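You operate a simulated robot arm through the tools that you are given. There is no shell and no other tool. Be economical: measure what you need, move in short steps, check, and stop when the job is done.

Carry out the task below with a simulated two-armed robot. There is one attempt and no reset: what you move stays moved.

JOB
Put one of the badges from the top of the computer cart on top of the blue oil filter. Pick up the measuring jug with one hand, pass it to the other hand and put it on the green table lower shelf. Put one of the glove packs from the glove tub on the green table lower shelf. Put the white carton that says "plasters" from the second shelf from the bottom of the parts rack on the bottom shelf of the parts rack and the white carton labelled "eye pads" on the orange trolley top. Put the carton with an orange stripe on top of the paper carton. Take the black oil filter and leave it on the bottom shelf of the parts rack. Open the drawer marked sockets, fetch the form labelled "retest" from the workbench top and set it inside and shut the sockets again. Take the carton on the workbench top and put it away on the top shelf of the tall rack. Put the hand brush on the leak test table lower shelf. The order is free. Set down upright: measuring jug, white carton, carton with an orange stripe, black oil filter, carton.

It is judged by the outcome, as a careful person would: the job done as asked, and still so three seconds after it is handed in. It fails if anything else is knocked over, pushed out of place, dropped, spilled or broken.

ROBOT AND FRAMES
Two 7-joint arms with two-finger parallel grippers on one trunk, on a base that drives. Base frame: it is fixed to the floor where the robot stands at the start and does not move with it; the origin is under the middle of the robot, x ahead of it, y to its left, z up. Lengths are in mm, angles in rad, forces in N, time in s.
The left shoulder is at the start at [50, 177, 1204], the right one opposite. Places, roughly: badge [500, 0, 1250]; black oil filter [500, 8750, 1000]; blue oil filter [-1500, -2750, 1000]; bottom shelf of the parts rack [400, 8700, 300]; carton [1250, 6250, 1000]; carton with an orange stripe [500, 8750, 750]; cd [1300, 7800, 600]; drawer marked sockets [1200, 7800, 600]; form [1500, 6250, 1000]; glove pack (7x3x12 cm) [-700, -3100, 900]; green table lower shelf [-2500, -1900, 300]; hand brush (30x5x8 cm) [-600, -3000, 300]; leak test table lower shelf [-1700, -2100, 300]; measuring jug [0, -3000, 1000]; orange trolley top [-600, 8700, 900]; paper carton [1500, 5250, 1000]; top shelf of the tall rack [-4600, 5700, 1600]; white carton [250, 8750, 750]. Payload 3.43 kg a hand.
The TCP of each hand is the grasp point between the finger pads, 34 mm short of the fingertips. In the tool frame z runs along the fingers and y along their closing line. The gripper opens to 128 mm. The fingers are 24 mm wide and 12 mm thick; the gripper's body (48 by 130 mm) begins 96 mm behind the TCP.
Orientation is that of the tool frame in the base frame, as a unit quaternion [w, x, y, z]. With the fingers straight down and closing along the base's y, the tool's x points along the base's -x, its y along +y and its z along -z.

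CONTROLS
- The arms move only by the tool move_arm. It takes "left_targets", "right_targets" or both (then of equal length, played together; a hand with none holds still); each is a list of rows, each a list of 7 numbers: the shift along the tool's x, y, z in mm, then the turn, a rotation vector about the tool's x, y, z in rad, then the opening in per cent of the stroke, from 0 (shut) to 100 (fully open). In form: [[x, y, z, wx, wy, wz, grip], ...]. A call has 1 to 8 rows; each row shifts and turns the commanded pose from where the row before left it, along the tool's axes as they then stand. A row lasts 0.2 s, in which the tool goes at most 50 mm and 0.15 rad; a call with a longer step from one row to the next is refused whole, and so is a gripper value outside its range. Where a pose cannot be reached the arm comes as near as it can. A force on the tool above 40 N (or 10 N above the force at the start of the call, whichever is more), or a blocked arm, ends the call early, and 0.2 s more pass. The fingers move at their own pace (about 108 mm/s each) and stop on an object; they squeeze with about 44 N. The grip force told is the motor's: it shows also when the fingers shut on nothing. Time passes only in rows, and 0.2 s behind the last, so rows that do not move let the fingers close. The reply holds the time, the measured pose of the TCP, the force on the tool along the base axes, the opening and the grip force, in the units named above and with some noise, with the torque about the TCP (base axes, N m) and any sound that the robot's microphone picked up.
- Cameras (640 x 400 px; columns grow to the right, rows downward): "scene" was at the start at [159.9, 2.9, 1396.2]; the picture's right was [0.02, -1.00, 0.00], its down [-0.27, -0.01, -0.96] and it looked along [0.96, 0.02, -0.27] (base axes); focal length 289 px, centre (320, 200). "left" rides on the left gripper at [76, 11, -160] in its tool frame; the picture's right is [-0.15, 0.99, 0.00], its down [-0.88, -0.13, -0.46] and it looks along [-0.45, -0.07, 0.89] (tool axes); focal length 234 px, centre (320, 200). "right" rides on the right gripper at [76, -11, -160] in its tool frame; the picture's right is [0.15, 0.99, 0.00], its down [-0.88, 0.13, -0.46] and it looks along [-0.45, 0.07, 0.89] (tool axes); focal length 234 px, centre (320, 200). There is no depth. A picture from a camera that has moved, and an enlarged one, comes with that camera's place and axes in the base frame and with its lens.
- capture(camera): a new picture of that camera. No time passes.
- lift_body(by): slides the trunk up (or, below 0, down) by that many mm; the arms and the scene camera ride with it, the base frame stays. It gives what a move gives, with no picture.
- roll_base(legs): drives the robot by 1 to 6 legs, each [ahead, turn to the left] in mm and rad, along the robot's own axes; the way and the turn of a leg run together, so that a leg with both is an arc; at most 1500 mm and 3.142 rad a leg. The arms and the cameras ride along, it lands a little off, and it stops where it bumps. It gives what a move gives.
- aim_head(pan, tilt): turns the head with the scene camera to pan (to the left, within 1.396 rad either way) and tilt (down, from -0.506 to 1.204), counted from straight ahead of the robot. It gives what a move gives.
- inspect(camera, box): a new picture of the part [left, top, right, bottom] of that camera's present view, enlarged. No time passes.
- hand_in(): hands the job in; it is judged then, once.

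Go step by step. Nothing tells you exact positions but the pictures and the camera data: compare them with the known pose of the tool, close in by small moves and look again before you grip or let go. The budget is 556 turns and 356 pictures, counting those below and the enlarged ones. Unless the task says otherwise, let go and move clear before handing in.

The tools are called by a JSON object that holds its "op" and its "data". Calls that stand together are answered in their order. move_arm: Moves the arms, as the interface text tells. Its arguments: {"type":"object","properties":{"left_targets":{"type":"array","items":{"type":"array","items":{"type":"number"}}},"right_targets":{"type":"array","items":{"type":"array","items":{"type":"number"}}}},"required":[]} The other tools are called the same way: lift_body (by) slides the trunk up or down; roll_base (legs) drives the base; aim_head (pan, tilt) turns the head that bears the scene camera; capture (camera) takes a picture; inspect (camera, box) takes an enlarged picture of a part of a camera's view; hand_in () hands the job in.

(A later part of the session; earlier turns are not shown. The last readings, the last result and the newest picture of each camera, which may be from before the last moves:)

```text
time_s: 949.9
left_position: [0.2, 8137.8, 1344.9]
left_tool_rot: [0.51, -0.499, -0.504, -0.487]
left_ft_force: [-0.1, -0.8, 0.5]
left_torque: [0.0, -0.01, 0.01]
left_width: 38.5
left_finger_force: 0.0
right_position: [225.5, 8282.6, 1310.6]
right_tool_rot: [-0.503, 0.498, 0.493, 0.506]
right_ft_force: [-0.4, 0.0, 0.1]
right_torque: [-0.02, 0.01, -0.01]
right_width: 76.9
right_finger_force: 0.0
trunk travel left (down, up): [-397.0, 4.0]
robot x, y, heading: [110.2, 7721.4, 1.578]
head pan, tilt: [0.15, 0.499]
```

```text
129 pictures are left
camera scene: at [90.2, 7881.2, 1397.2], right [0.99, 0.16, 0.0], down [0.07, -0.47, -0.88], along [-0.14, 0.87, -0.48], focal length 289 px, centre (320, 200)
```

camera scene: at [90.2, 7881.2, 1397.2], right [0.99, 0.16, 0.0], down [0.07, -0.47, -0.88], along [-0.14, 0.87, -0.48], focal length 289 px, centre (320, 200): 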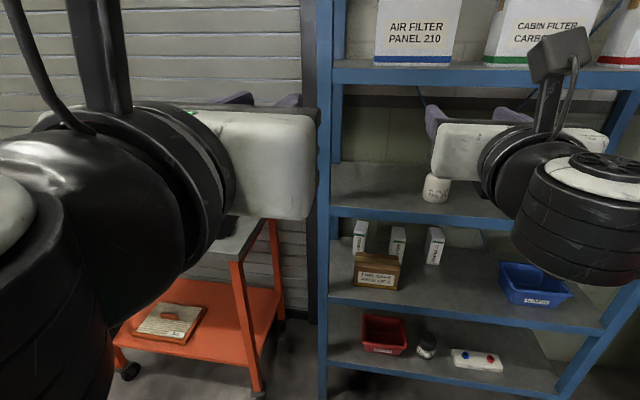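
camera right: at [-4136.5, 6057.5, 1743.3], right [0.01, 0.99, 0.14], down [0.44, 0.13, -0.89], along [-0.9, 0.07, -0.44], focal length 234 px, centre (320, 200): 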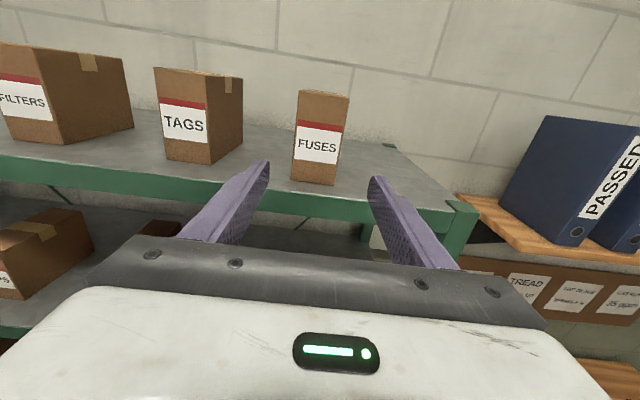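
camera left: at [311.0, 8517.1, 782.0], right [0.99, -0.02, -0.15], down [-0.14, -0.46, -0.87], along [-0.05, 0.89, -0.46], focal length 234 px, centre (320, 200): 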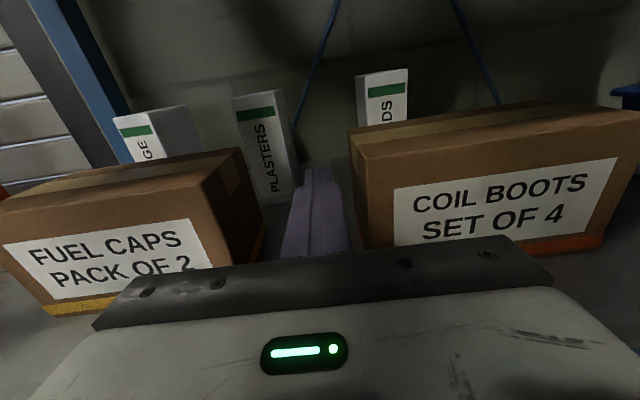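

{"op": "lift_body", "data": {"by": -397}}

{"op": "move_arm", "data": {"left_targets": [[-45, 0, 0, 0, 0, 0, 30], [-45, 0, 0, 0, 0, 0, 30], [0, 0, 0, 0, 0, 0, 30], [0, 0, 0, 0, 0, 0, 30]], "right_targets": [[-45, 0, 0, 0, 0, 0, 70], [-45, 0, 0, 0, 0, 0, 70], [-45, 0, 0, 0, 0, 0, 70], [-40, 0, 0, 0, 0, 0, 70]]}}

{"op": "roll_base", "data": {"legs": [[0, -0.6], [280, 0], [0, 0.6]]}}

{"op": "capture", "data": {"camera": "right"}}

```text
time_s: 953.7
left_position: [0.7, 8137.2, 947.9]
left_tool_rot: [0.511, -0.498, -0.504, -0.486]
left_ft_force: [-0.1, 0.1, 0.9]
left_torque: [0.01, -0.02, 0.02]
left_width: 38.2
left_finger_force: 0.0
right_position: [225.0, 8282.8, 913.9]
right_tool_rot: [-0.503, 0.497, 0.494, 0.505]
right_ft_force: [-0.2, -0.2, 0.9]
right_torque: [0.02, 0.01, 0.0]
right_width: 76.7
right_finger_force: 0.1
trunk travel left (down, up): [0.0, 401.0]
robot x, y, heading: [108.7, 7721.5, 1.575]
head pan, tilt: [0.15, 0.499]
```

```text
time_s: 954.7
left_position: [24.1, 8157.1, 867.2]
left_tool_rot: [0.512, -0.498, -0.505, -0.485]
left_ft_force: [1.1, 0.4, 0.4]
left_torque: [0.02, 0.0, -0.03]
left_width: 38.1
left_finger_force: 0.0
left hand out of reach, approached as far as the arm can: row 1, 2
right_position: [211.3, 8281.4, 746.7]
right_tool_rot: [-0.501, 0.5, 0.493, 0.506]
right_ft_force: [0.6, 0.7, 0.1]
right_torque: [-0.02, 0.0, 0.01]
right_width: 89.6
right_finger_force: 0.0
right hand out of reach, approached as far as the arm can: row 4
trunk travel left (down, up): [0.0, 401.0]
robot x, y, heading: [109.1, 7718.2, 1.58]
head pan, tilt: [0.15, 0.499]
```

```text
time_s: 959.9
left_position: [186.7, 8390.6, 866.9]
left_tool_rot: [0.508, -0.502, -0.501, -0.489]
left_ft_force: [0.1, 0.0, 0.8]
left_torque: [-0.01, 0.02, 0.01]
left_width: 38.3
left_finger_force: 0.0
right_position: [374.2, 8515.0, 746.3]
right_tool_rot: [-0.498, 0.503, 0.491, 0.508]
right_ft_force: [-0.2, 0.8, -0.9]
right_torque: [0.02, 0.0, 0.01]
right_width: 89.7
right_finger_force: 0.0
trunk travel left (down, up): [0.0, 401.0]
robot x, y, heading: [265.9, 7952.4, 1.567]
head pan, tilt: [0.15, 0.499]
```

```text
128 pictures are left
camera right: at [360.1, 8353.6, 819.3], right [0.99, -0.02, 0.14], down [0.12, -0.45, -0.89], along [0.09, 0.89, -0.44], focal length 234 px, centre (320, 200)
```

right: 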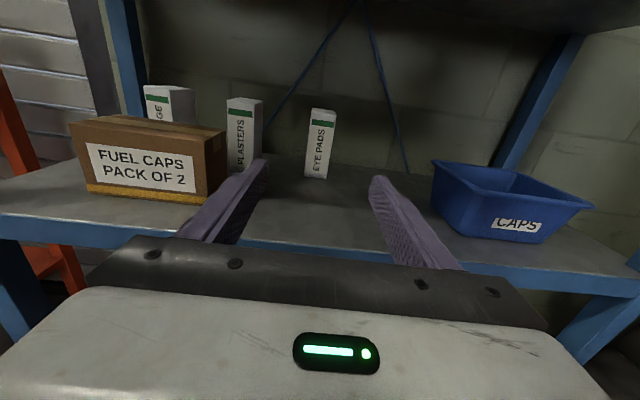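

Eye pads carton is dead ahead of the right hand. I'll extend the arm and drive in, watching for contact.

{"op": "move_arm", "data": {"right_targets": [[0, 0, 35, 0, 0, 0, 70], [0, 0, 35, 0, 0, 0, 70], [0, 0, 30, 0, 0, 0, 70]]}}

{"op": "roll_base", "data": {"legs": [[140, 0]]}}

{"op": "capture", "data": {"camera": "right"}}

{"op": "capture", "data": {"camera": "scene"}}

```text
time_s: 960.7
left_position: [186.0, 8391.9, 866.2]
left_tool_rot: [0.508, -0.501, -0.502, -0.489]
left_ft_force: [-0.5, -0.3, -0.3]
left_torque: [-0.01, 0.03, 0.0]
left_width: 38.4
left_finger_force: 0.0
right_position: [358.0, 8612.0, 754.9]
right_tool_rot: [-0.495, 0.506, 0.49, 0.509]
right_ft_force: [0.6, 0.1, 1.3]
right_torque: [0.0, 0.02, 0.01]
right_width: 89.7
right_finger_force: 0.0
right hand out of reach, approached as far as the arm can: row 1, 2, 3
trunk travel left (down, up): [0.0, 401.0]
robot x, y, heading: [265.0, 7952.9, 1.571]
head pan, tilt: [0.15, 0.499]
```

```text
time_s: 962.0
left_position: [184.7, 8531.8, 867.2]
left_tool_rot: [0.508, -0.5, -0.502, -0.489]
left_ft_force: [0.0, 0.1, 0.2]
left_torque: [-0.01, -0.03, -0.02]
left_width: 38.6
left_finger_force: 0.0
right_position: [356.4, 8751.3, 754.5]
right_tool_rot: [-0.495, 0.505, 0.491, 0.508]
right_ft_force: [1.0, 0.5, -1.1]
right_torque: [0.01, 0.02, -0.01]
right_width: 89.6
right_finger_force: 0.1
trunk travel left (down, up): [0.0, 401.0]
robot x, y, heading: [270.0, 8094.5, 1.571]
head pan, tilt: [0.15, 0.499]
```

```text
127 pictures are left
camera right: at [341.4, 8590.7, 829.2], right [0.99, -0.03, 0.14], down [0.12, -0.45, -0.88], along [0.09, 0.89, -0.44], focal length 234 px, centre (320, 200)
```

right: 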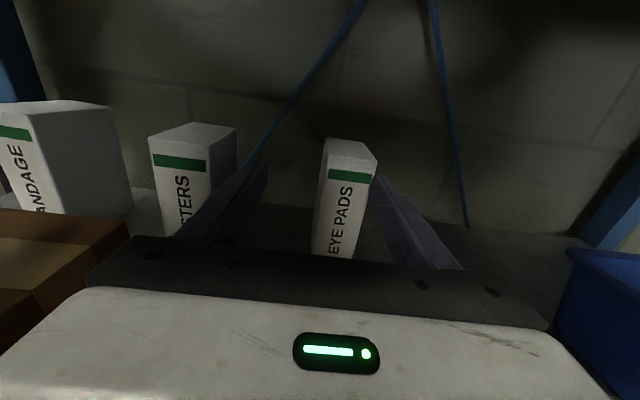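

```text
126 pictures are left
camera scene: at [249.3, 8254.0, 1000.1], right [0.99, 0.15, 0.0], down [0.07, -0.47, -0.88], along [-0.13, 0.87, -0.48], focal length 289 px, centre (320, 200)
```

scene: 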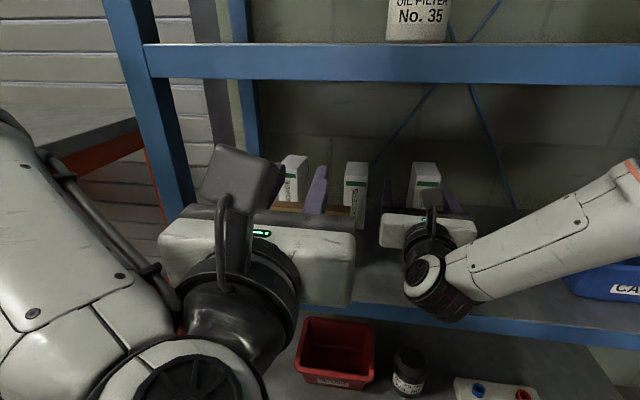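

{"op": "roll_base", "data": {"legs": [[0, -0.041], [50, 0]]}}

{"op": "capture", "data": {"camera": "right"}}

```text
time_s: 963.3
left_position: [204.7, 8583.1, 866.2]
left_tool_rot: [-0.499, 0.51, 0.493, 0.498]
left_ft_force: [-0.3, -0.5, 0.2]
left_torque: [0.0, -0.04, -0.01]
left_width: 38.2
left_finger_force: 0.0
right_position: [385.8, 8795.9, 754.2]
right_tool_rot: [-0.486, 0.514, 0.481, 0.518]
right_ft_force: [-0.2, -0.5, 0.9]
right_torque: [-0.01, -0.02, 0.0]
right_width: 89.6
right_finger_force: 0.2
trunk travel left (down, up): [0.0, 401.0]
robot x, y, heading: [268.1, 8142.8, 1.531]
head pan, tilt: [0.15, 0.499]
```

```text
125 pictures are left
camera right: at [364.0, 8636.5, 829.2], right [0.99, -0.07, 0.14], down [0.1, -0.46, -0.88], along [0.13, 0.89, -0.44], focal length 234 px, centre (320, 200)
```

right: 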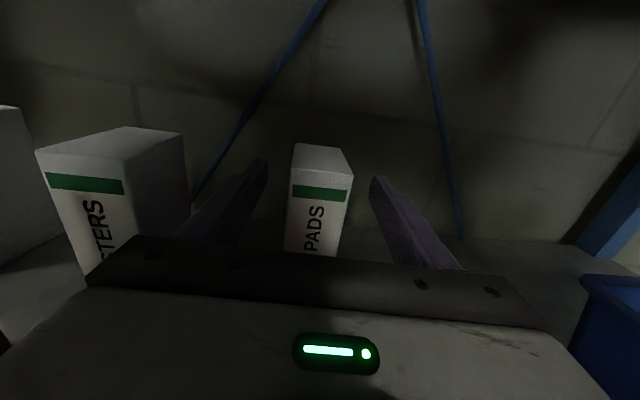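

{"op": "roll_base", "data": {"legs": [[32, 0]]}}

{"op": "move_arm", "data": {"right_targets": [[0, 0, 0, 0, 0, 0, 20], [0, 0, 0, 0, 0, 0, 0], [0, 0, 0, 0, 0, 0, 0], [0, 0, 0, 0, 0, 0, 0]]}}

{"op": "capture", "data": {"camera": "right"}}

```text
time_s: 964.2
left_position: [205.4, 8616.1, 867.7]
left_tool_rot: [-0.498, 0.511, 0.492, 0.499]
left_ft_force: [-0.4, 0.1, 1.0]
left_torque: [0.0, 0.0, 0.01]
left_width: 38.4
left_finger_force: 0.1
right_position: [386.6, 8827.5, 755.7]
right_tool_rot: [-0.486, 0.514, 0.481, 0.518]
right_ft_force: [0.3, -0.1, -0.7]
right_torque: [0.02, 0.02, 0.01]
right_width: 89.4
right_finger_force: 0.1
trunk travel left (down, up): [0.0, 401.0]
robot x, y, heading: [273.7, 8177.4, 1.528]
head pan, tilt: [0.15, 0.499]
```

```text
time_s: 965.2
left_position: [206.7, 8614.5, 866.5]
left_tool_rot: [-0.499, 0.51, 0.493, 0.498]
left_ft_force: [0.0, -0.5, 0.7]
left_torque: [-0.01, 0.0, -0.04]
left_width: 38.2
left_finger_force: 0.2
right_position: [387.0, 8828.5, 755.1]
right_tool_rot: [-0.486, 0.514, 0.481, 0.518]
right_ft_force: [-1.0, 0.3, 1.7]
right_torque: [0.15, 0.05, 0.02]
right_width: 45.3
right_finger_force: 44.3
trunk travel left (down, up): [0.0, 401.0]
robot x, y, heading: [268.1, 8175.4, 1.53]
head pan, tilt: [0.15, 0.499]
```

```text
124 pictures are left
camera right: at [364.8, 8668.7, 829.5], right [0.99, -0.07, 0.14], down [0.1, -0.46, -0.88], along [0.12, 0.89, -0.44], focal length 234 px, centre (320, 200)
```

right: 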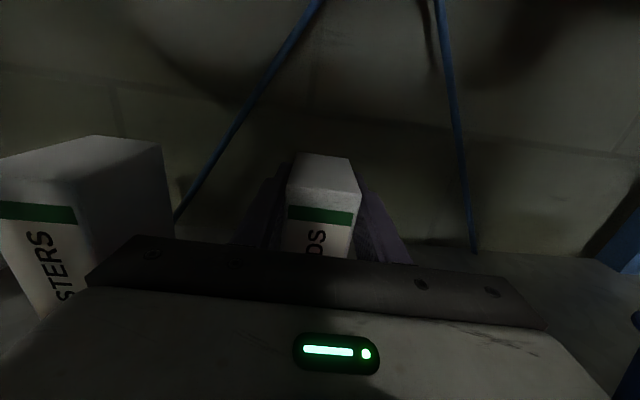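

{"op": "lift_body", "data": {"by": 18}}

{"op": "roll_base", "data": {"legs": [[-350, 0]]}}

{"op": "capture", "data": {"camera": "scene"}}

```text
time_s: 965.8
left_position: [206.8, 8614.4, 884.7]
left_tool_rot: [-0.498, 0.511, 0.492, 0.499]
left_ft_force: [0.5, 0.1, 0.0]
left_torque: [0.01, 0.0, -0.02]
left_width: 38.4
left_finger_force: 0.1
right_position: [387.2, 8828.7, 773.3]
right_tool_rot: [-0.486, 0.514, 0.481, 0.518]
right_ft_force: [0.3, 0.3, -1.1]
right_torque: [0.01, 0.01, 0.01]
right_width: 45.3
right_finger_force: 44.1
trunk travel left (down, up): [-18.0, 383.0]
robot x, y, heading: [270.2, 8173.9, 1.534]
head pan, tilt: [0.15, 0.499]
```

```text
time_s: 968.1
left_position: [189.6, 8259.6, 883.8]
left_tool_rot: [-0.501, 0.508, 0.495, 0.496]
left_ft_force: [-0.2, 1.0, 0.4]
left_torque: [0.0, 0.0, -0.02]
left_width: 38.4
left_finger_force: 0.1
right_position: [367.0, 8474.6, 772.5]
right_tool_rot: [-0.488, 0.512, 0.483, 0.515]
right_ft_force: [-0.5, -0.8, -1.0]
right_torque: [0.01, 0.01, 0.0]
right_width: 44.9
right_finger_force: 43.7
trunk travel left (down, up): [-18.0, 383.0]
robot x, y, heading: [258.0, 7817.6, 1.542]
head pan, tilt: [0.15, 0.499]
```

```text
123 pictures are left
camera scene: at [244.9, 7981.2, 1018.1], right [0.99, 0.12, 0.0], down [0.06, -0.48, -0.88], along [-0.1, 0.87, -0.48], focal length 289 px, centre (320, 200)
```

scene: 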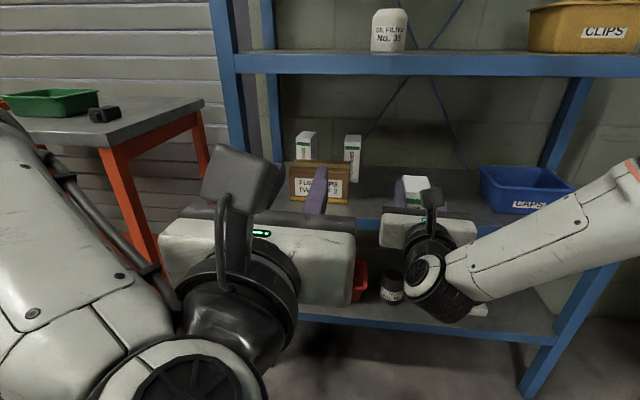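

Eye pads carton in hand. Raising up and moving over to the orange trolley.

{"op": "lift_body", "data": {"by": 330}}

{"op": "roll_base", "data": {"legs": [[-120, 0], [0, 1.6], [780, 0], [0, -1.57]]}}

{"op": "aim_head", "data": {"pan": -0.1, "tilt": 0.5}}

{"op": "capture", "data": {"camera": "scene"}}

{"op": "capture", "data": {"camera": "right"}}

```text
time_s: 971.4
left_position: [189.6, 8260.3, 1213.5]
left_tool_rot: [-0.502, 0.507, 0.496, 0.496]
left_ft_force: [-0.5, -0.7, 0.3]
left_torque: [-0.05, 0.04, -0.03]
left_width: 38.5
left_finger_force: 0.0
right_position: [368.1, 8474.9, 1102.3]
right_tool_rot: [-0.488, 0.512, 0.485, 0.514]
right_ft_force: [-0.1, 0.0, -0.4]
right_torque: [0.01, 0.0, 0.02]
right_width: 45.2
right_finger_force: 43.8
trunk travel left (down, up): [-348.0, 53.0]
robot x, y, heading: [256.8, 7820.1, 1.531]
head pan, tilt: [0.15, 0.499]
```

```text
time_s: 984.1
left_position: [-598.1, 8145.2, 1214.8]
left_tool_rot: [0.506, -0.503, -0.5, -0.491]
left_ft_force: [-0.5, -0.7, 0.6]
left_torque: [-0.03, 0.02, -0.07]
left_width: 38.7
left_finger_force: 0.0
right_position: [-424.1, 8363.4, 1101.9]
right_tool_rot: [-0.493, 0.507, 0.489, 0.51]
right_ft_force: [-0.3, 0.0, -0.5]
right_torque: [0.0, 0.01, 0.01]
right_width: 45.2
right_finger_force: 44.2
trunk travel left (down, up): [-348.0, 53.0]
robot x, y, heading: [-521.9, 7706.4, 1.56]
head pan, tilt: [0.15, 0.499]
```

```text
time_s: 984.9
left_position: [-599.5, 8143.2, 1214.3]
left_tool_rot: [0.506, -0.503, -0.5, -0.491]
left_ft_force: [0.4, -0.2, 0.0]
left_torque: [0.01, -0.02, 0.01]
left_width: 38.3
left_finger_force: 0.0
right_position: [-424.5, 8363.6, 1101.9]
right_tool_rot: [-0.493, 0.507, 0.489, 0.51]
right_ft_force: [-0.4, -0.9, -0.6]
right_torque: [0.01, 0.03, -0.01]
right_width: 45.1
right_finger_force: 43.8
trunk travel left (down, up): [-348.0, 53.0]
robot x, y, heading: [-522.4, 7705.3, 1.559]
head pan, tilt: [-0.099, 0.499]
```

```text
122 pictures are left
camera scene: at [-514.5, 7867.2, 1348.1], right [0.99, -0.11, 0.0], down [-0.05, -0.48, -0.88], along [0.1, 0.87, -0.48], focal length 289 px, centre (320, 200)
```

scene: 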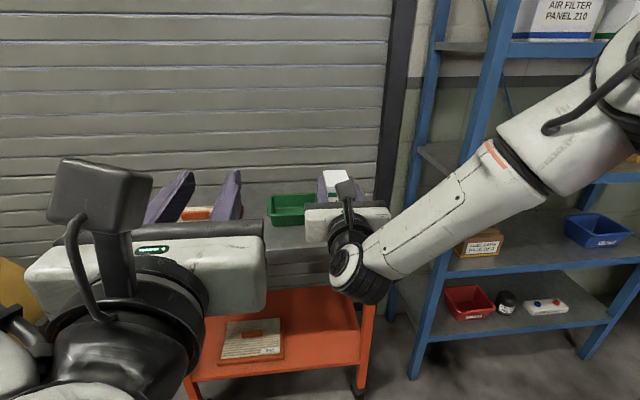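

```text
121 pictures are left
camera right: at [-441.1, 8202.5, 1176.9], right [0.99, -0.04, 0.14], down [0.11, -0.45, -0.88], along [0.1, 0.89, -0.44], focal length 234 px, centre (320, 200)
```

right: 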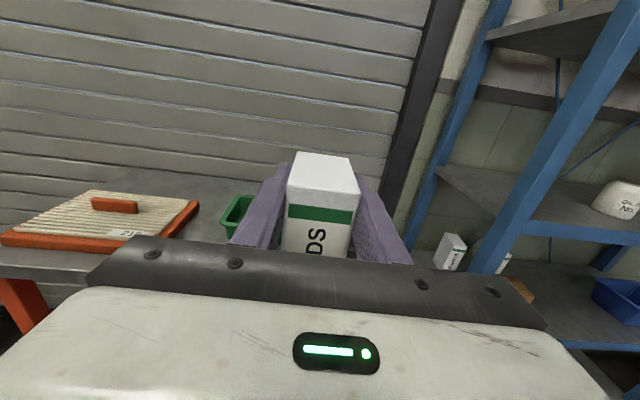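

{"op": "capture", "data": {"camera": "left"}}

```text
120 pictures are left
camera left: at [-583.2, 7986.8, 1291.6], right [0.99, 0.01, -0.17], down [-0.14, -0.46, -0.88], along [-0.09, 0.89, -0.45], focal length 234 px, centre (320, 200)
```

left: 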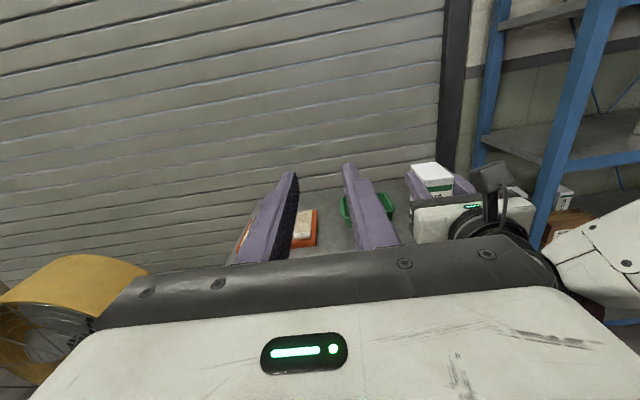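

The trolley top is at about z≈900 with a free front strip (y 8425–8550). I'll aim for (-390, 8497), lowering with the trunk.

{"op": "roll_base", "data": {"legs": [[0, -0.05], [132, 0]]}}

{"op": "lift_body", "data": {"by": -60}}

{"op": "capture", "data": {"camera": "scene"}}

{"op": "capture", "data": {"camera": "right"}}

```text
time_s: 986.6
left_position: [-569.2, 8280.6, 1214.9]
left_tool_rot: [-0.494, 0.515, 0.488, 0.503]
left_ft_force: [1.0, 0.1, 0.5]
left_torque: [0.0, -0.01, 0.02]
left_width: 38.2
left_finger_force: 0.1
right_position: [-384.6, 8491.9, 1102.8]
right_tool_rot: [-0.48, 0.519, 0.477, 0.522]
right_ft_force: [0.1, -0.4, -0.3]
right_torque: [0.01, 0.0, -0.01]
right_width: 45.1
right_finger_force: 43.9
trunk travel left (down, up): [-348.0, 53.0]
robot x, y, heading: [-513.7, 7836.7, 1.514]
head pan, tilt: [-0.099, 0.499]
```

```text
time_s: 987.6
left_position: [-569.9, 8280.8, 1154.1]
left_tool_rot: [-0.495, 0.514, 0.488, 0.503]
left_ft_force: [0.3, -0.3, 0.2]
left_torque: [0.02, 0.04, 0.0]
left_width: 38.1
left_finger_force: 0.0
right_position: [-385.4, 8490.2, 1043.7]
right_tool_rot: [-0.481, 0.518, 0.478, 0.521]
right_ft_force: [-0.5, -1.0, -0.4]
right_torque: [0.0, -0.02, -0.04]
right_width: 45.1
right_finger_force: 44.2
trunk travel left (down, up): [-288.0, 113.0]
robot x, y, heading: [-513.1, 7842.3, 1.516]
head pan, tilt: [-0.099, 0.499]
```

```text
119 pictures are left
camera scene: at [-498.9, 7999.6, 1288.2], right [0.99, -0.16, 0.0], down [-0.08, -0.47, -0.88], along [0.14, 0.87, -0.48], focal length 289 px, centre (320, 200)
```

scene: 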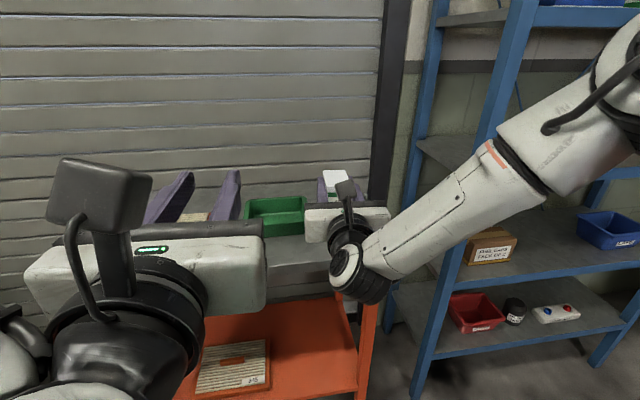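

```text
118 pictures are left
camera right: at [-409.9, 8331.3, 1117.2], right [0.99, -0.08, 0.14], down [0.09, -0.46, -0.88], along [0.14, 0.89, -0.44], focal length 234 px, centre (320, 200)
```

right: 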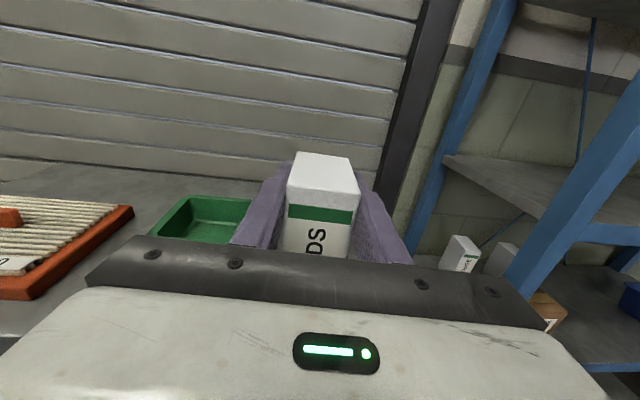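

{"op": "lift_body", "data": {"by": -26}}

{"op": "capture", "data": {"camera": "left"}}

```text
time_s: 988.3
left_position: [-568.2, 8281.3, 1129.3]
left_tool_rot: [-0.495, 0.515, 0.488, 0.503]
left_ft_force: [0.2, 0.4, 0.1]
left_torque: [0.01, 0.01, 0.0]
left_width: 38.6
left_finger_force: 0.0
right_position: [-385.3, 8491.0, 1016.5]
right_tool_rot: [-0.481, 0.519, 0.476, 0.522]
right_ft_force: [0.2, -0.1, -1.3]
right_torque: [-0.01, 0.01, 0.01]
right_width: 45.1
right_finger_force: 43.5
trunk travel left (down, up): [-262.0, 139.0]
robot x, y, heading: [-513.6, 7841.1, 1.516]
head pan, tilt: [-0.099, 0.499]
```

```text
117 pictures are left
camera left: at [-562.0, 8122.5, 1205.7], right [0.99, -0.04, -0.17], down [-0.16, -0.45, -0.88], along [-0.04, 0.89, -0.45], focal length 234 px, centre (320, 200)
```

left: 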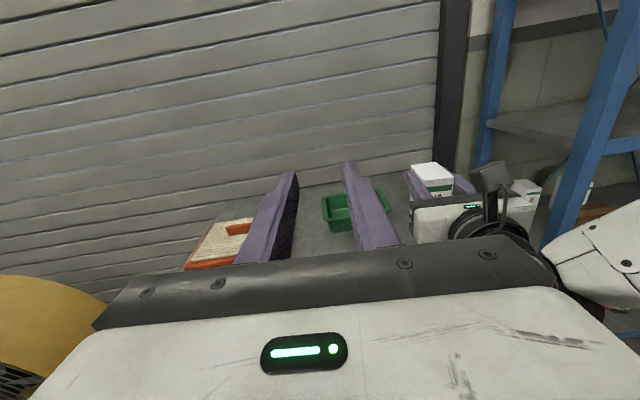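

{"op": "lift_body", "data": {"by": -6}}

{"op": "lift_body", "data": {"by": -4}}

{"op": "lift_body", "data": {"by": -4}}

```text
time_s: 988.9
left_position: [-569.9, 8280.0, 1123.5]
left_tool_rot: [-0.494, 0.516, 0.487, 0.503]
left_ft_force: [-0.1, 0.7, 0.0]
left_torque: [0.04, 0.01, 0.01]
left_width: 38.6
left_finger_force: 0.1
right_position: [-385.2, 8490.8, 1011.2]
right_tool_rot: [-0.481, 0.519, 0.476, 0.522]
right_ft_force: [-0.4, 0.7, -0.7]
right_torque: [0.0, -0.01, -0.01]
right_width: 45.3
right_finger_force: 43.8
trunk travel left (down, up): [-256.0, 145.0]
robot x, y, heading: [-512.3, 7838.4, 1.514]
head pan, tilt: [-0.099, 0.499]
```

```text
time_s: 989.4
left_position: [-570.3, 8281.3, 1118.4]
left_tool_rot: [-0.494, 0.516, 0.487, 0.503]
left_ft_force: [0.7, -0.4, 0.5]
left_torque: [-0.01, 0.01, -0.01]
left_width: 38.6
left_finger_force: 0.1
right_position: [-385.3, 8491.0, 1007.6]
right_tool_rot: [-0.48, 0.519, 0.477, 0.521]
right_ft_force: [0.3, -0.4, -0.3]
right_torque: [-0.01, -0.05, 0.02]
right_width: 45.1
right_finger_force: 43.9
trunk travel left (down, up): [-252.0, 149.0]
robot x, y, heading: [-512.6, 7841.2, 1.515]
head pan, tilt: [-0.099, 0.499]
```

```text
time_s: 989.9
left_position: [-568.4, 8281.7, 1114.7]
left_tool_rot: [-0.495, 0.515, 0.487, 0.503]
left_ft_force: [0.1, 0.5, 0.2]
left_torque: [-0.01, 0.0, -0.03]
left_width: 38.3
left_finger_force: 0.0
right_position: [-385.3, 8491.7, 1002.5]
right_tool_rot: [-0.48, 0.52, 0.476, 0.522]
right_ft_force: [0.9, -0.5, -1.5]
right_torque: [-0.01, -0.04, 0.02]
right_width: 45.2
right_finger_force: 44.4
trunk travel left (down, up): [-248.0, 153.0]
robot x, y, heading: [-513.4, 7839.9, 1.513]
head pan, tilt: [-0.099, 0.499]
```

No contact yet, so the trolley top is lower than I thought. I'll zoom in on its edges to measure properly.

{"op": "inspect", "data": {"camera": "scene", "box": [180, 180, 420, 330]}}

{"op": "inspect", "data": {"camera": "right", "box": [0, 140, 320, 340]}}

```text
2.67 times, centred on (300, 255) of scene
camera zoom: at [-498.9, 7999.8, 1248.1], right [0.99, -0.16, 0.0], down [-0.08, -0.47, -0.88], along [0.14, 0.87, -0.48], focal length 771 px, centre (373, 53)
```

zoom: 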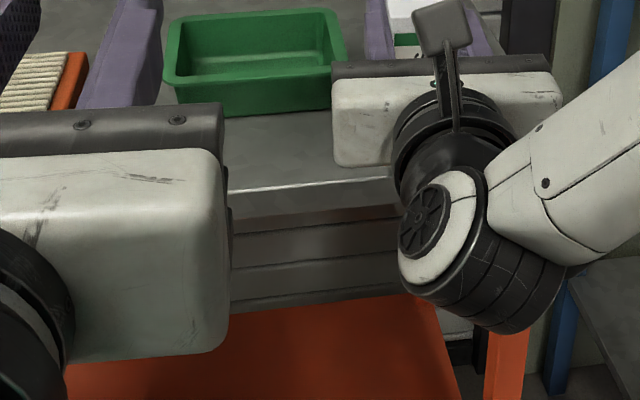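

```text
2.00 times, centred on (160, 240) of right
camera zoom: at [-409.9, 8331.4, 1077.1], right [0.99, -0.08, 0.14], down [0.09, -0.46, -0.88], along [0.14, 0.88, -0.44], focal length 468 px, centre (640, 120)
```

zoom: 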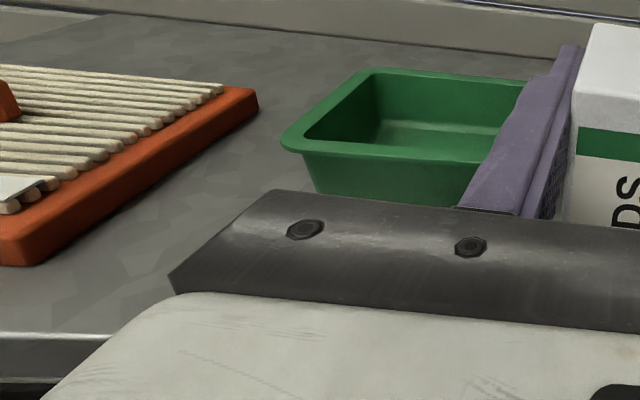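

The trolley top is at z≈850 with its front edge at y≈8504. Moving 64 mm further in, then down.

{"op": "roll_base", "data": {"legs": [[64, 0]]}}

{"op": "lift_body", "data": {"by": -30}}

{"op": "inspect", "data": {"camera": "scene", "box": [180, 160, 420, 310]}}

{"op": "lift_body", "data": {"by": -6}}

```text
time_s: 990.9
left_position: [-565.1, 8345.8, 1114.1]
left_tool_rot: [-0.494, 0.514, 0.488, 0.503]
left_ft_force: [0.1, -0.3, 0.0]
left_torque: [0.02, 0.0, -0.03]
left_width: 38.5
left_finger_force: 0.1
right_position: [-381.8, 8554.8, 1002.8]
right_tool_rot: [-0.48, 0.519, 0.476, 0.522]
right_ft_force: [-0.3, 0.2, -0.8]
right_torque: [0.0, -0.01, -0.03]
right_width: 45.4
right_finger_force: 43.7
trunk travel left (down, up): [-248.0, 153.0]
robot x, y, heading: [-506.7, 7902.8, 1.516]
head pan, tilt: [-0.099, 0.499]
```

```text
time_s: 991.7
left_position: [-566.5, 8345.9, 1085.9]
left_tool_rot: [-0.495, 0.514, 0.488, 0.502]
left_ft_force: [0.5, -0.5, 0.3]
left_torque: [0.01, -0.03, 0.01]
left_width: 38.3
left_finger_force: 0.0
right_position: [-381.6, 8555.6, 973.3]
right_tool_rot: [-0.48, 0.519, 0.476, 0.522]
right_ft_force: [-0.2, 0.0, -1.2]
right_torque: [-0.01, 0.0, 0.0]
right_width: 45.2
right_finger_force: 44.0
trunk travel left (down, up): [-218.0, 183.0]
robot x, y, heading: [-509.4, 7904.7, 1.517]
head pan, tilt: [-0.099, 0.499]
```

```text
2.67 times, centred on (300, 235) of scene
camera zoom: at [-495.2, 8064.2, 1218.1], right [0.99, -0.16, 0.0], down [-0.07, -0.47, -0.88], along [0.14, 0.87, -0.48], focal length 771 px, centre (373, 107)
```

zoom: 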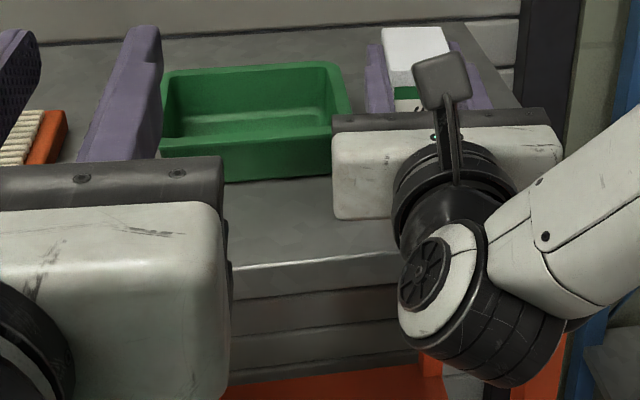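

```text
time_s: 992.2
left_position: [-566.2, 8345.9, 1078.3]
left_tool_rot: [-0.495, 0.515, 0.488, 0.503]
left_ft_force: [0.7, 0.5, 0.0]
left_torque: [0.01, 0.0, 0.01]
left_width: 38.4
left_finger_force: 0.0
right_position: [-381.9, 8556.2, 966.7]
right_tool_rot: [-0.481, 0.519, 0.477, 0.522]
right_ft_force: [0.2, -0.2, -0.3]
right_torque: [0.03, -0.01, 0.02]
right_width: 45.4
right_finger_force: 44.0
trunk travel left (down, up): [-212.0, 189.0]
robot x, y, heading: [-512.4, 7905.5, 1.513]
head pan, tilt: [-0.099, 0.499]
```

{"op": "lift_body", "data": {"by": -4}}

{"op": "lift_body", "data": {"by": -4}}

{"op": "lift_body", "data": {"by": -4}}

```text
time_s: 992.7
left_position: [-565.2, 8344.5, 1074.9]
left_tool_rot: [-0.495, 0.515, 0.487, 0.503]
left_ft_force: [0.9, -0.1, 0.2]
left_torque: [0.02, 0.01, -0.01]
left_width: 38.7
left_finger_force: 0.0
right_position: [-382.1, 8554.9, 965.0]
right_tool_rot: [-0.482, 0.518, 0.475, 0.523]
right_ft_force: [1.5, 0.1, 7.6]
right_torque: [-0.4, -0.16, 0.01]
right_width: 45.2
right_finger_force: 44.2
trunk travel left (down, up): [-208.0, 193.0]
robot x, y, heading: [-510.4, 7899.0, 1.514]
head pan, tilt: [-0.099, 0.499]
```

```text
time_s: 993.3
left_position: [-564.9, 8343.0, 1072.6]
left_tool_rot: [-0.495, 0.514, 0.487, 0.503]
left_ft_force: [0.1, -0.4, 0.3]
left_torque: [0.03, 0.03, -0.03]
left_width: 38.1
left_finger_force: 0.1
right_position: [-382.2, 8554.6, 966.3]
right_tool_rot: [-0.485, 0.516, 0.473, 0.525]
right_ft_force: [1.4, -1.8, 24.8]
right_torque: [-1.0, -0.21, 0.04]
right_width: 45.1
right_finger_force: 43.6
trunk travel left (down, up): [-204.0, 197.0]
robot x, y, heading: [-508.1, 7902.5, 1.51]
head pan, tilt: [-0.099, 0.499]
```

```text
time_s: 993.8
left_position: [-566.4, 8342.5, 1068.3]
left_tool_rot: [-0.495, 0.514, 0.487, 0.504]
left_ft_force: [-0.2, 0.1, 0.4]
left_torque: [0.0, 0.01, -0.02]
left_width: 38.3
left_finger_force: 0.0
right_position: [-381.7, 8553.8, 965.2]
right_tool_rot: [-0.486, 0.514, 0.47, 0.528]
right_ft_force: [-0.4, -1.2, 35.4]
right_torque: [-1.33, 0.03, 0.01]
right_width: 45.5
right_finger_force: 44.3
trunk travel left (down, up): [-200.0, 201.0]
robot x, y, heading: [-509.9, 7902.3, 1.515]
head pan, tilt: [-0.099, 0.499]
```

Contact is firm. I'll ease off, open and look before withdrawing.

{"op": "lift_body", "data": {"by": 6}}

{"op": "move_arm", "data": {"right_targets": [[0, 0, 0, 0, 0, 0, 40], [0, 0, 0, 0, 0, 0, 48], [0, 0, 0, 0, 0, 0, 48]]}}

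{"op": "roll_base", "data": {"legs": [[-150, 0]]}}

{"op": "capture", "data": {"camera": "right"}}

```text
time_s: 994.4
left_position: [-565.8, 8344.7, 1073.9]
left_tool_rot: [-0.495, 0.514, 0.488, 0.503]
left_ft_force: [0.0, -0.9, 0.0]
left_torque: [-0.03, 0.02, 0.0]
left_width: 38.4
left_finger_force: 0.0
right_position: [-381.8, 8555.8, 965.5]
right_tool_rot: [-0.483, 0.516, 0.473, 0.525]
right_ft_force: [-2.3, 6.1, 20.1]
right_torque: [0.41, 0.28, -0.01]
right_width: 45.2
right_finger_force: 43.9
trunk travel left (down, up): [-206.0, 195.0]
robot x, y, heading: [-506.4, 7906.3, 1.513]
head pan, tilt: [-0.099, 0.499]
```

```text
time_s: 995.1
left_position: [-566.3, 8344.6, 1072.8]
left_tool_rot: [-0.494, 0.515, 0.488, 0.503]
left_ft_force: [-0.3, 0.1, 0.4]
left_torque: [-0.01, -0.02, 0.01]
left_width: 38.2
left_finger_force: 0.1
right_position: [-380.5, 8554.6, 960.4]
right_tool_rot: [-0.481, 0.519, 0.476, 0.522]
right_ft_force: [0.7, -0.7, -0.6]
right_torque: [0.02, -0.01, 0.0]
right_width: 61.4
right_finger_force: 0.0
trunk travel left (down, up): [-206.0, 195.0]
robot x, y, heading: [-511.3, 7903.4, 1.514]
head pan, tilt: [-0.099, 0.499]
```

```text
time_s: 996.5
left_position: [-574.7, 8197.8, 1073.3]
left_tool_rot: [-0.494, 0.515, 0.487, 0.503]
left_ft_force: [0.4, -0.3, -0.3]
left_torque: [0.05, 0.02, -0.01]
left_width: 38.4
left_finger_force: 0.0
right_position: [-390.2, 8408.6, 961.7]
right_tool_rot: [-0.481, 0.519, 0.476, 0.522]
right_ft_force: [0.1, 0.4, 0.2]
right_torque: [-0.01, 0.0, 0.04]
right_width: 61.3
right_finger_force: 0.1
trunk travel left (down, up): [-206.0, 195.0]
robot x, y, heading: [-520.5, 7757.5, 1.513]
head pan, tilt: [-0.099, 0.499]
```

```text
113 pictures are left
camera right: at [-414.9, 8249.2, 1035.3], right [0.99, -0.08, 0.14], down [0.09, -0.46, -0.88], along [0.14, 0.89, -0.44], focal length 234 px, centre (320, 200)
```

right: 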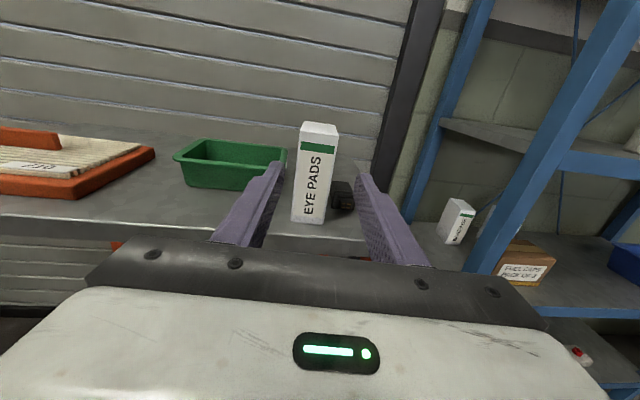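

Eye pads stand on the trolley. Now the plasters: I'll pitch the right hand down 0.55 rad so it clears the FUEL CAPS box, lift the left hand out of the way, and go back to the rack.

{"op": "move_arm", "data": {"left_targets": [[40, 0, 0, 0, 0, 0, 30], [40, 0, 0, 0, 0, 0, 30], [40, 0, 0, 0, 0, 0, 30], [40, 0, 0, 0, 0, 0, 30], [40, 0, 0, 0, 0, 0, 30]], "right_targets": [[0, 0, -30, 0, -0.14, 0, 60], [0, 0, -30, 0, -0.14, 0, 60], [0, 0, -10, 0, -0.14, 0, 60], [0, 0, 0, 0, -0.13, 0, 60], [0, 0, 0, 0, 0, 0, 60]]}}

{"op": "roll_base", "data": {"legs": [[-60, 0], [0, -1.52], [645, 0], [0, 1.575]]}}

{"op": "lift_body", "data": {"by": -195}}

{"op": "capture", "data": {"camera": "right"}}

{"op": "capture", "data": {"camera": "scene"}}

```text
time_s: 997.7
left_position: [-570.1, 8199.6, 1273.7]
left_tool_rot: [-0.495, 0.515, 0.488, 0.502]
left_ft_force: [-0.4, 0.7, 0.4]
left_torque: [-0.01, -0.01, 0.02]
left_width: 38.2
left_finger_force: 0.0
right_position: [-397.4, 8339.7, 968.4]
right_tool_rot: [-0.333, 0.641, 0.59, 0.36]
right_ft_force: [0.4, 0.5, -0.6]
right_torque: [0.03, -0.01, 0.01]
right_width: 76.9
right_finger_force: 0.1
trunk travel left (down, up): [-206.0, 195.0]
robot x, y, heading: [-520.1, 7754.0, 1.515]
head pan, tilt: [-0.099, 0.499]
```

```text
time_s: 1009.4
left_position: [61.7, 8132.1, 1273.5]
left_tool_rot: [-0.5, 0.509, 0.493, 0.497]
left_ft_force: [0.8, -0.4, 0.2]
left_torque: [0.0, 0.04, 0.03]
left_width: 38.1
left_finger_force: 0.0
right_position: [233.3, 8275.2, 967.2]
right_tool_rot: [-0.337, 0.635, 0.596, 0.358]
right_ft_force: [0.6, 0.2, -0.2]
right_torque: [0.0, -0.03, 0.02]
right_width: 76.8
right_finger_force: 0.0
trunk travel left (down, up): [-206.0, 195.0]
robot x, y, heading: [120.4, 7692.9, 1.534]
head pan, tilt: [-0.099, 0.499]
```

```text
time_s: 1011.5
left_position: [61.1, 8130.2, 1078.7]
left_tool_rot: [-0.5, 0.509, 0.493, 0.497]
left_ft_force: [0.2, 0.1, 0.0]
left_torque: [0.0, 0.02, -0.01]
left_width: 38.3
left_finger_force: 0.0
right_position: [233.6, 8275.5, 772.2]
right_tool_rot: [-0.338, 0.634, 0.597, 0.357]
right_ft_force: [0.0, 1.3, -0.5]
right_torque: [0.02, -0.04, 0.01]
right_width: 77.0
right_finger_force: 0.1
trunk travel left (down, up): [-11.0, 390.0]
robot x, y, heading: [119.2, 7689.9, 1.534]
head pan, tilt: [-0.099, 0.499]
```

```text
112 pictures are left
camera right: at [215.7, 8177.9, 919.8], right [0.99, 0.01, 0.12], down [0.08, -0.85, -0.52], along [0.1, 0.52, -0.85], focal length 234 px, centre (320, 200)
```

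right: 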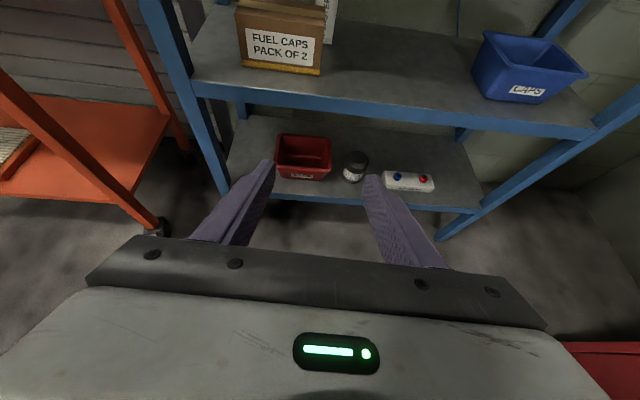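

```text
111 pictures are left
camera scene: at [134.4, 7850.9, 1011.2], right [0.99, -0.14, 0.0], down [-0.06, -0.47, -0.88], along [0.12, 0.87, -0.48], focal length 289 px, centre (320, 200)
```

scene: 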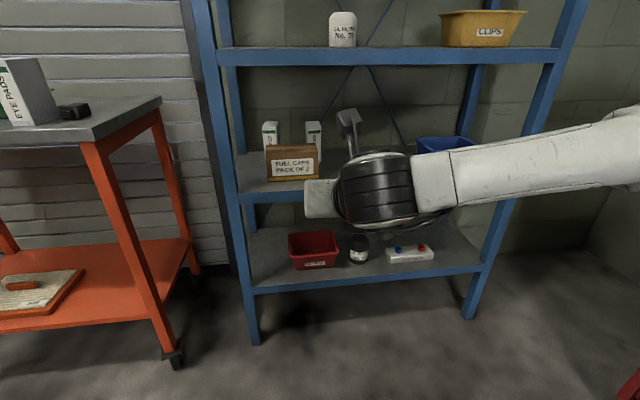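

{"op": "roll_base", "data": {"legs": [[0, -0.063], [285, 0], [0, 0.1]]}}

{"op": "capture", "data": {"camera": "right"}}

```text
time_s: 1014.5
left_position: [74.9, 8416.5, 1078.6]
left_tool_rot: [0.508, -0.501, -0.502, -0.489]
left_ft_force: [-0.1, 0.0, -0.9]
left_torque: [0.02, 0.0, 0.01]
left_width: 38.8
left_finger_force: 0.1
right_position: [241.3, 8563.5, 773.6]
right_tool_rot: [-0.344, 0.623, 0.608, 0.351]
right_ft_force: [0.4, -0.2, 0.5]
right_torque: [0.03, 0.01, 0.02]
right_width: 76.6
right_finger_force: 0.1
trunk travel left (down, up): [-11.0, 390.0]
robot x, y, heading: [153.2, 7976.2, 1.571]
head pan, tilt: [-0.099, 0.499]
```

```text
110 pictures are left
camera right: at [227.2, 8467.5, 919.8], right [0.99, 0.05, 0.12], down [0.11, -0.85, -0.52], along [0.08, 0.53, -0.85], focal length 234 px, centre (320, 200)
```

right: 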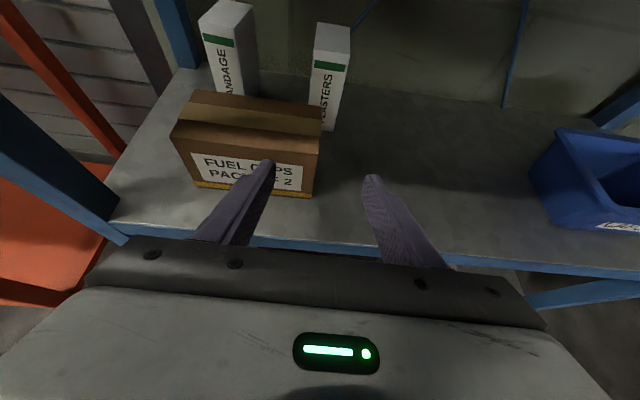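

{"op": "move_arm", "data": {"right_targets": [[13, 3, 21, 0, 0, 0, 46], [13, 3, 21, 0, 0, 0, 46]]}}

{"op": "roll_base", "data": {"legs": [[110, 0]]}}

{"op": "capture", "data": {"camera": "right"}}

```text
time_s: 1015.1
left_position: [74.9, 8416.6, 1078.8]
left_tool_rot: [0.509, -0.501, -0.502, -0.487]
left_ft_force: [-0.4, -0.4, -0.4]
left_torque: [-0.01, -0.01, 0.02]
left_width: 38.3
left_finger_force: 0.2
right_position: [249.0, 8614.1, 773.4]
right_tool_rot: [-0.344, 0.624, 0.607, 0.352]
right_ft_force: [-1.0, -0.5, 0.2]
right_torque: [0.0, 0.01, 0.0]
right_width: 58.7
right_finger_force: 0.0
trunk travel left (down, up): [-11.0, 390.0]
robot x, y, heading: [151.6, 7977.6, 1.569]
head pan, tilt: [-0.099, 0.499]
```

```text
time_s: 1016.3
left_position: [73.6, 8525.4, 1078.5]
left_tool_rot: [0.509, -0.501, -0.502, -0.488]
left_ft_force: [-0.2, 0.0, 0.7]
left_torque: [-0.01, 0.01, -0.02]
left_width: 38.4
left_finger_force: 0.1
right_position: [248.1, 8725.0, 772.4]
right_tool_rot: [-0.344, 0.623, 0.608, 0.352]
right_ft_force: [-0.5, 0.0, 0.2]
right_torque: [0.0, -0.02, -0.01]
right_width: 58.9
right_finger_force: 0.2
trunk travel left (down, up): [-11.0, 390.0]
robot x, y, heading: [152.3, 8088.1, 1.572]
head pan, tilt: [-0.099, 0.499]
```

```text
109 pictures are left
camera right: at [234.7, 8627.5, 920.2], right [0.99, 0.05, 0.12], down [0.11, -0.85, -0.52], along [0.08, 0.53, -0.85], focal length 234 px, centre (320, 200)
```

right: 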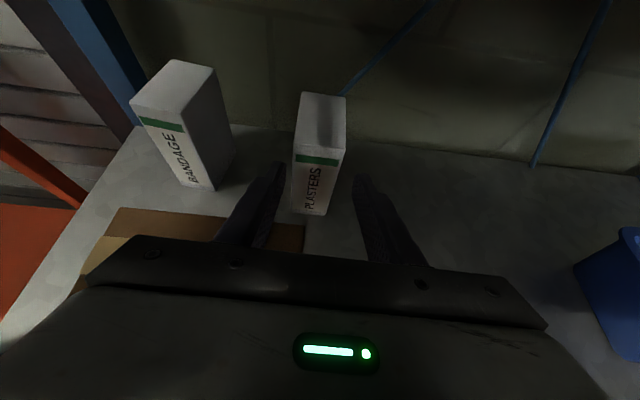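

{"op": "roll_base", "data": {"legs": [[78, 0]]}}

{"op": "move_arm", "data": {"right_targets": [[-10, 0, 6, 0, 0, 0, 46], [-9, 0, 6, 0, 0, 0, 46]]}}

{"op": "capture", "data": {"camera": "right"}}

```text
time_s: 1017.3
left_position: [73.7, 8603.1, 1077.6]
left_tool_rot: [0.509, -0.5, -0.502, -0.489]
left_ft_force: [-0.6, -0.2, 0.3]
left_torque: [0.02, 0.0, 0.01]
left_width: 38.4
left_finger_force: 0.1
right_position: [248.6, 8803.7, 773.5]
right_tool_rot: [-0.345, 0.623, 0.608, 0.352]
right_ft_force: [0.1, 0.8, -0.4]
right_torque: [0.0, 0.02, -0.01]
right_width: 58.8
right_finger_force: 0.1
trunk travel left (down, up): [-11.0, 390.0]
robot x, y, heading: [151.9, 8163.6, 1.571]
head pan, tilt: [-0.099, 0.499]
```

```text
time_s: 1017.9
left_position: [73.7, 8603.3, 1077.8]
left_tool_rot: [0.508, -0.5, -0.502, -0.489]
left_ft_force: [-0.1, 0.7, -0.1]
left_torque: [0.02, -0.01, 0.02]
left_width: 38.4
left_finger_force: 0.1
right_position: [250.1, 8803.0, 749.6]
right_tool_rot: [-0.344, 0.623, 0.607, 0.353]
right_ft_force: [0.6, 0.3, 0.7]
right_torque: [0.04, -0.01, 0.0]
right_width: 59.0
right_finger_force: 0.1
trunk travel left (down, up): [-11.0, 390.0]
robot x, y, heading: [153.0, 8164.5, 1.572]
head pan, tilt: [-0.099, 0.499]
```

```text
108 pictures are left
camera right: at [235.2, 8705.7, 897.4], right [0.99, 0.05, 0.12], down [0.11, -0.85, -0.52], along [0.08, 0.53, -0.85], focal length 234 px, centre (320, 200)
```

right: 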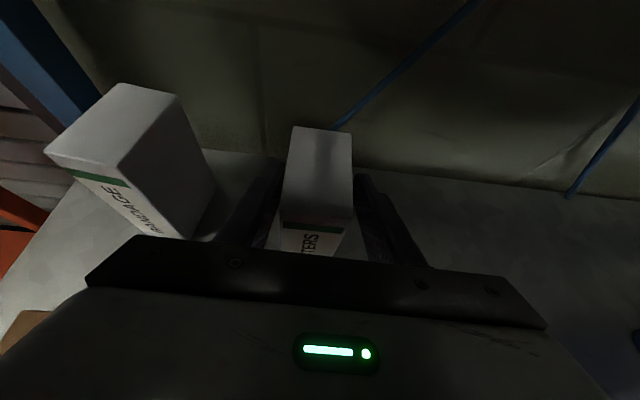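

The plasters carton is between the fingers. Closing and lifting.

{"op": "move_arm", "data": {"right_targets": [[0, 0, 0, 0, 0, 0, 20], [0, 0, 0, 0, 0, 0, 0], [0, 0, 0, 0, 0, 0, 0]]}}

{"op": "move_arm", "data": {"right_targets": [[10, 0, -6, 0, 0, 0, 0], [10, 0, -6, 0, 0, 0, 0], [10, 0, -6, 0, 0, 0, 0], [8, 0, -5, 0, 0, 0, 0]]}}

{"op": "capture", "data": {"camera": "right"}}

```text
time_s: 1018.7
left_position: [73.7, 8603.0, 1079.3]
left_tool_rot: [0.509, -0.5, -0.503, -0.488]
left_ft_force: [-0.7, -1.0, 0.6]
left_torque: [0.01, 0.04, -0.01]
left_width: 38.3
left_finger_force: 0.1
right_position: [249.4, 8803.7, 750.7]
right_tool_rot: [-0.344, 0.624, 0.608, 0.351]
right_ft_force: [0.4, -0.2, -0.5]
right_torque: [0.02, 0.02, 0.0]
right_width: 45.3
right_finger_force: 44.4
trunk travel left (down, up): [-11.0, 390.0]
robot x, y, heading: [153.7, 8164.9, 1.572]
head pan, tilt: [-0.099, 0.499]
```

```text
time_s: 1019.7
left_position: [73.2, 8603.6, 1079.1]
left_tool_rot: [0.509, -0.501, -0.502, -0.488]
left_ft_force: [-0.6, -0.1, -0.1]
left_torque: [0.0, 0.04, 0.02]
left_width: 38.5
left_finger_force: 0.2
right_position: [249.5, 8804.2, 795.1]
right_tool_rot: [-0.344, 0.623, 0.609, 0.351]
right_ft_force: [0.2, 0.7, 0.2]
right_torque: [-0.03, -0.01, -0.01]
right_width: 45.3
right_finger_force: 44.1
trunk travel left (down, up): [-11.0, 390.0]
robot x, y, heading: [153.1, 8167.0, 1.578]
head pan, tilt: [-0.099, 0.499]
```

```text
107 pictures are left
camera right: at [235.7, 8706.4, 942.6], right [0.99, 0.05, 0.12], down [0.11, -0.85, -0.52], along [0.08, 0.53, -0.85], focal length 234 px, centre (320, 200)
```

right: 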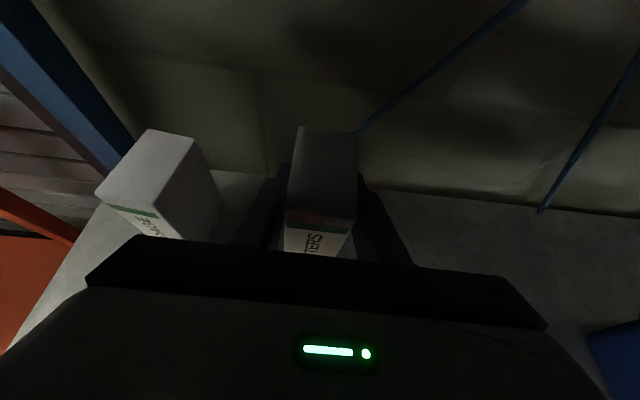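

Lifted. I'll shift 38 mm right to clear the FUEL CAPS box, drop slightly for the camera, and reverse out.

{"op": "move_arm", "data": {"right_targets": [[-8, 19, 5, 0, 0, 0, 0], [-5, 19, 3, 0, 0, 0, 0]]}}

{"op": "roll_base", "data": {"legs": [[-330, 0]]}}

{"op": "capture", "data": {"camera": "scene"}}

```text
time_s: 1020.3
left_position: [74.0, 8603.3, 1078.7]
left_tool_rot: [0.509, -0.5, -0.502, -0.488]
left_ft_force: [-0.7, 0.6, -0.4]
left_torque: [0.01, -0.02, -0.02]
left_width: 38.5
left_finger_force: 0.1
right_position: [285.7, 8802.8, 781.0]
right_tool_rot: [-0.345, 0.623, 0.608, 0.351]
right_ft_force: [0.7, -0.3, -2.0]
right_torque: [-0.03, 0.01, 0.0]
right_width: 45.4
right_finger_force: 44.1
trunk travel left (down, up): [-11.0, 390.0]
robot x, y, heading: [151.6, 8164.7, 1.564]
head pan, tilt: [-0.099, 0.499]
```

```text
time_s: 1022.5
left_position: [72.6, 8273.1, 1079.8]
left_tool_rot: [0.511, -0.498, -0.504, -0.486]
left_ft_force: [-0.3, -0.1, 0.7]
left_torque: [0.01, 0.01, 0.01]
left_width: 38.5
left_finger_force: 0.1
right_position: [283.9, 8473.4, 780.4]
right_tool_rot: [-0.345, 0.621, 0.61, 0.351]
right_ft_force: [-0.7, 0.3, -1.0]
right_torque: [-0.03, 0.0, 0.01]
right_width: 45.3
right_finger_force: 43.8
trunk travel left (down, up): [-11.0, 390.0]
robot x, y, heading: [153.3, 7832.9, 1.582]
head pan, tilt: [-0.099, 0.499]
```

```text
106 pictures are left
camera scene: at [157.7, 7996.0, 1011.1], right [1.0, -0.09, 0.0], down [-0.04, -0.48, -0.88], along [0.08, 0.87, -0.48], focal length 289 px, centre (320, 200)
```

scene: 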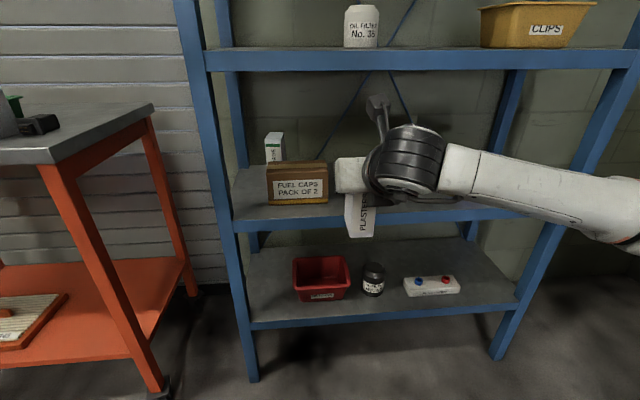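

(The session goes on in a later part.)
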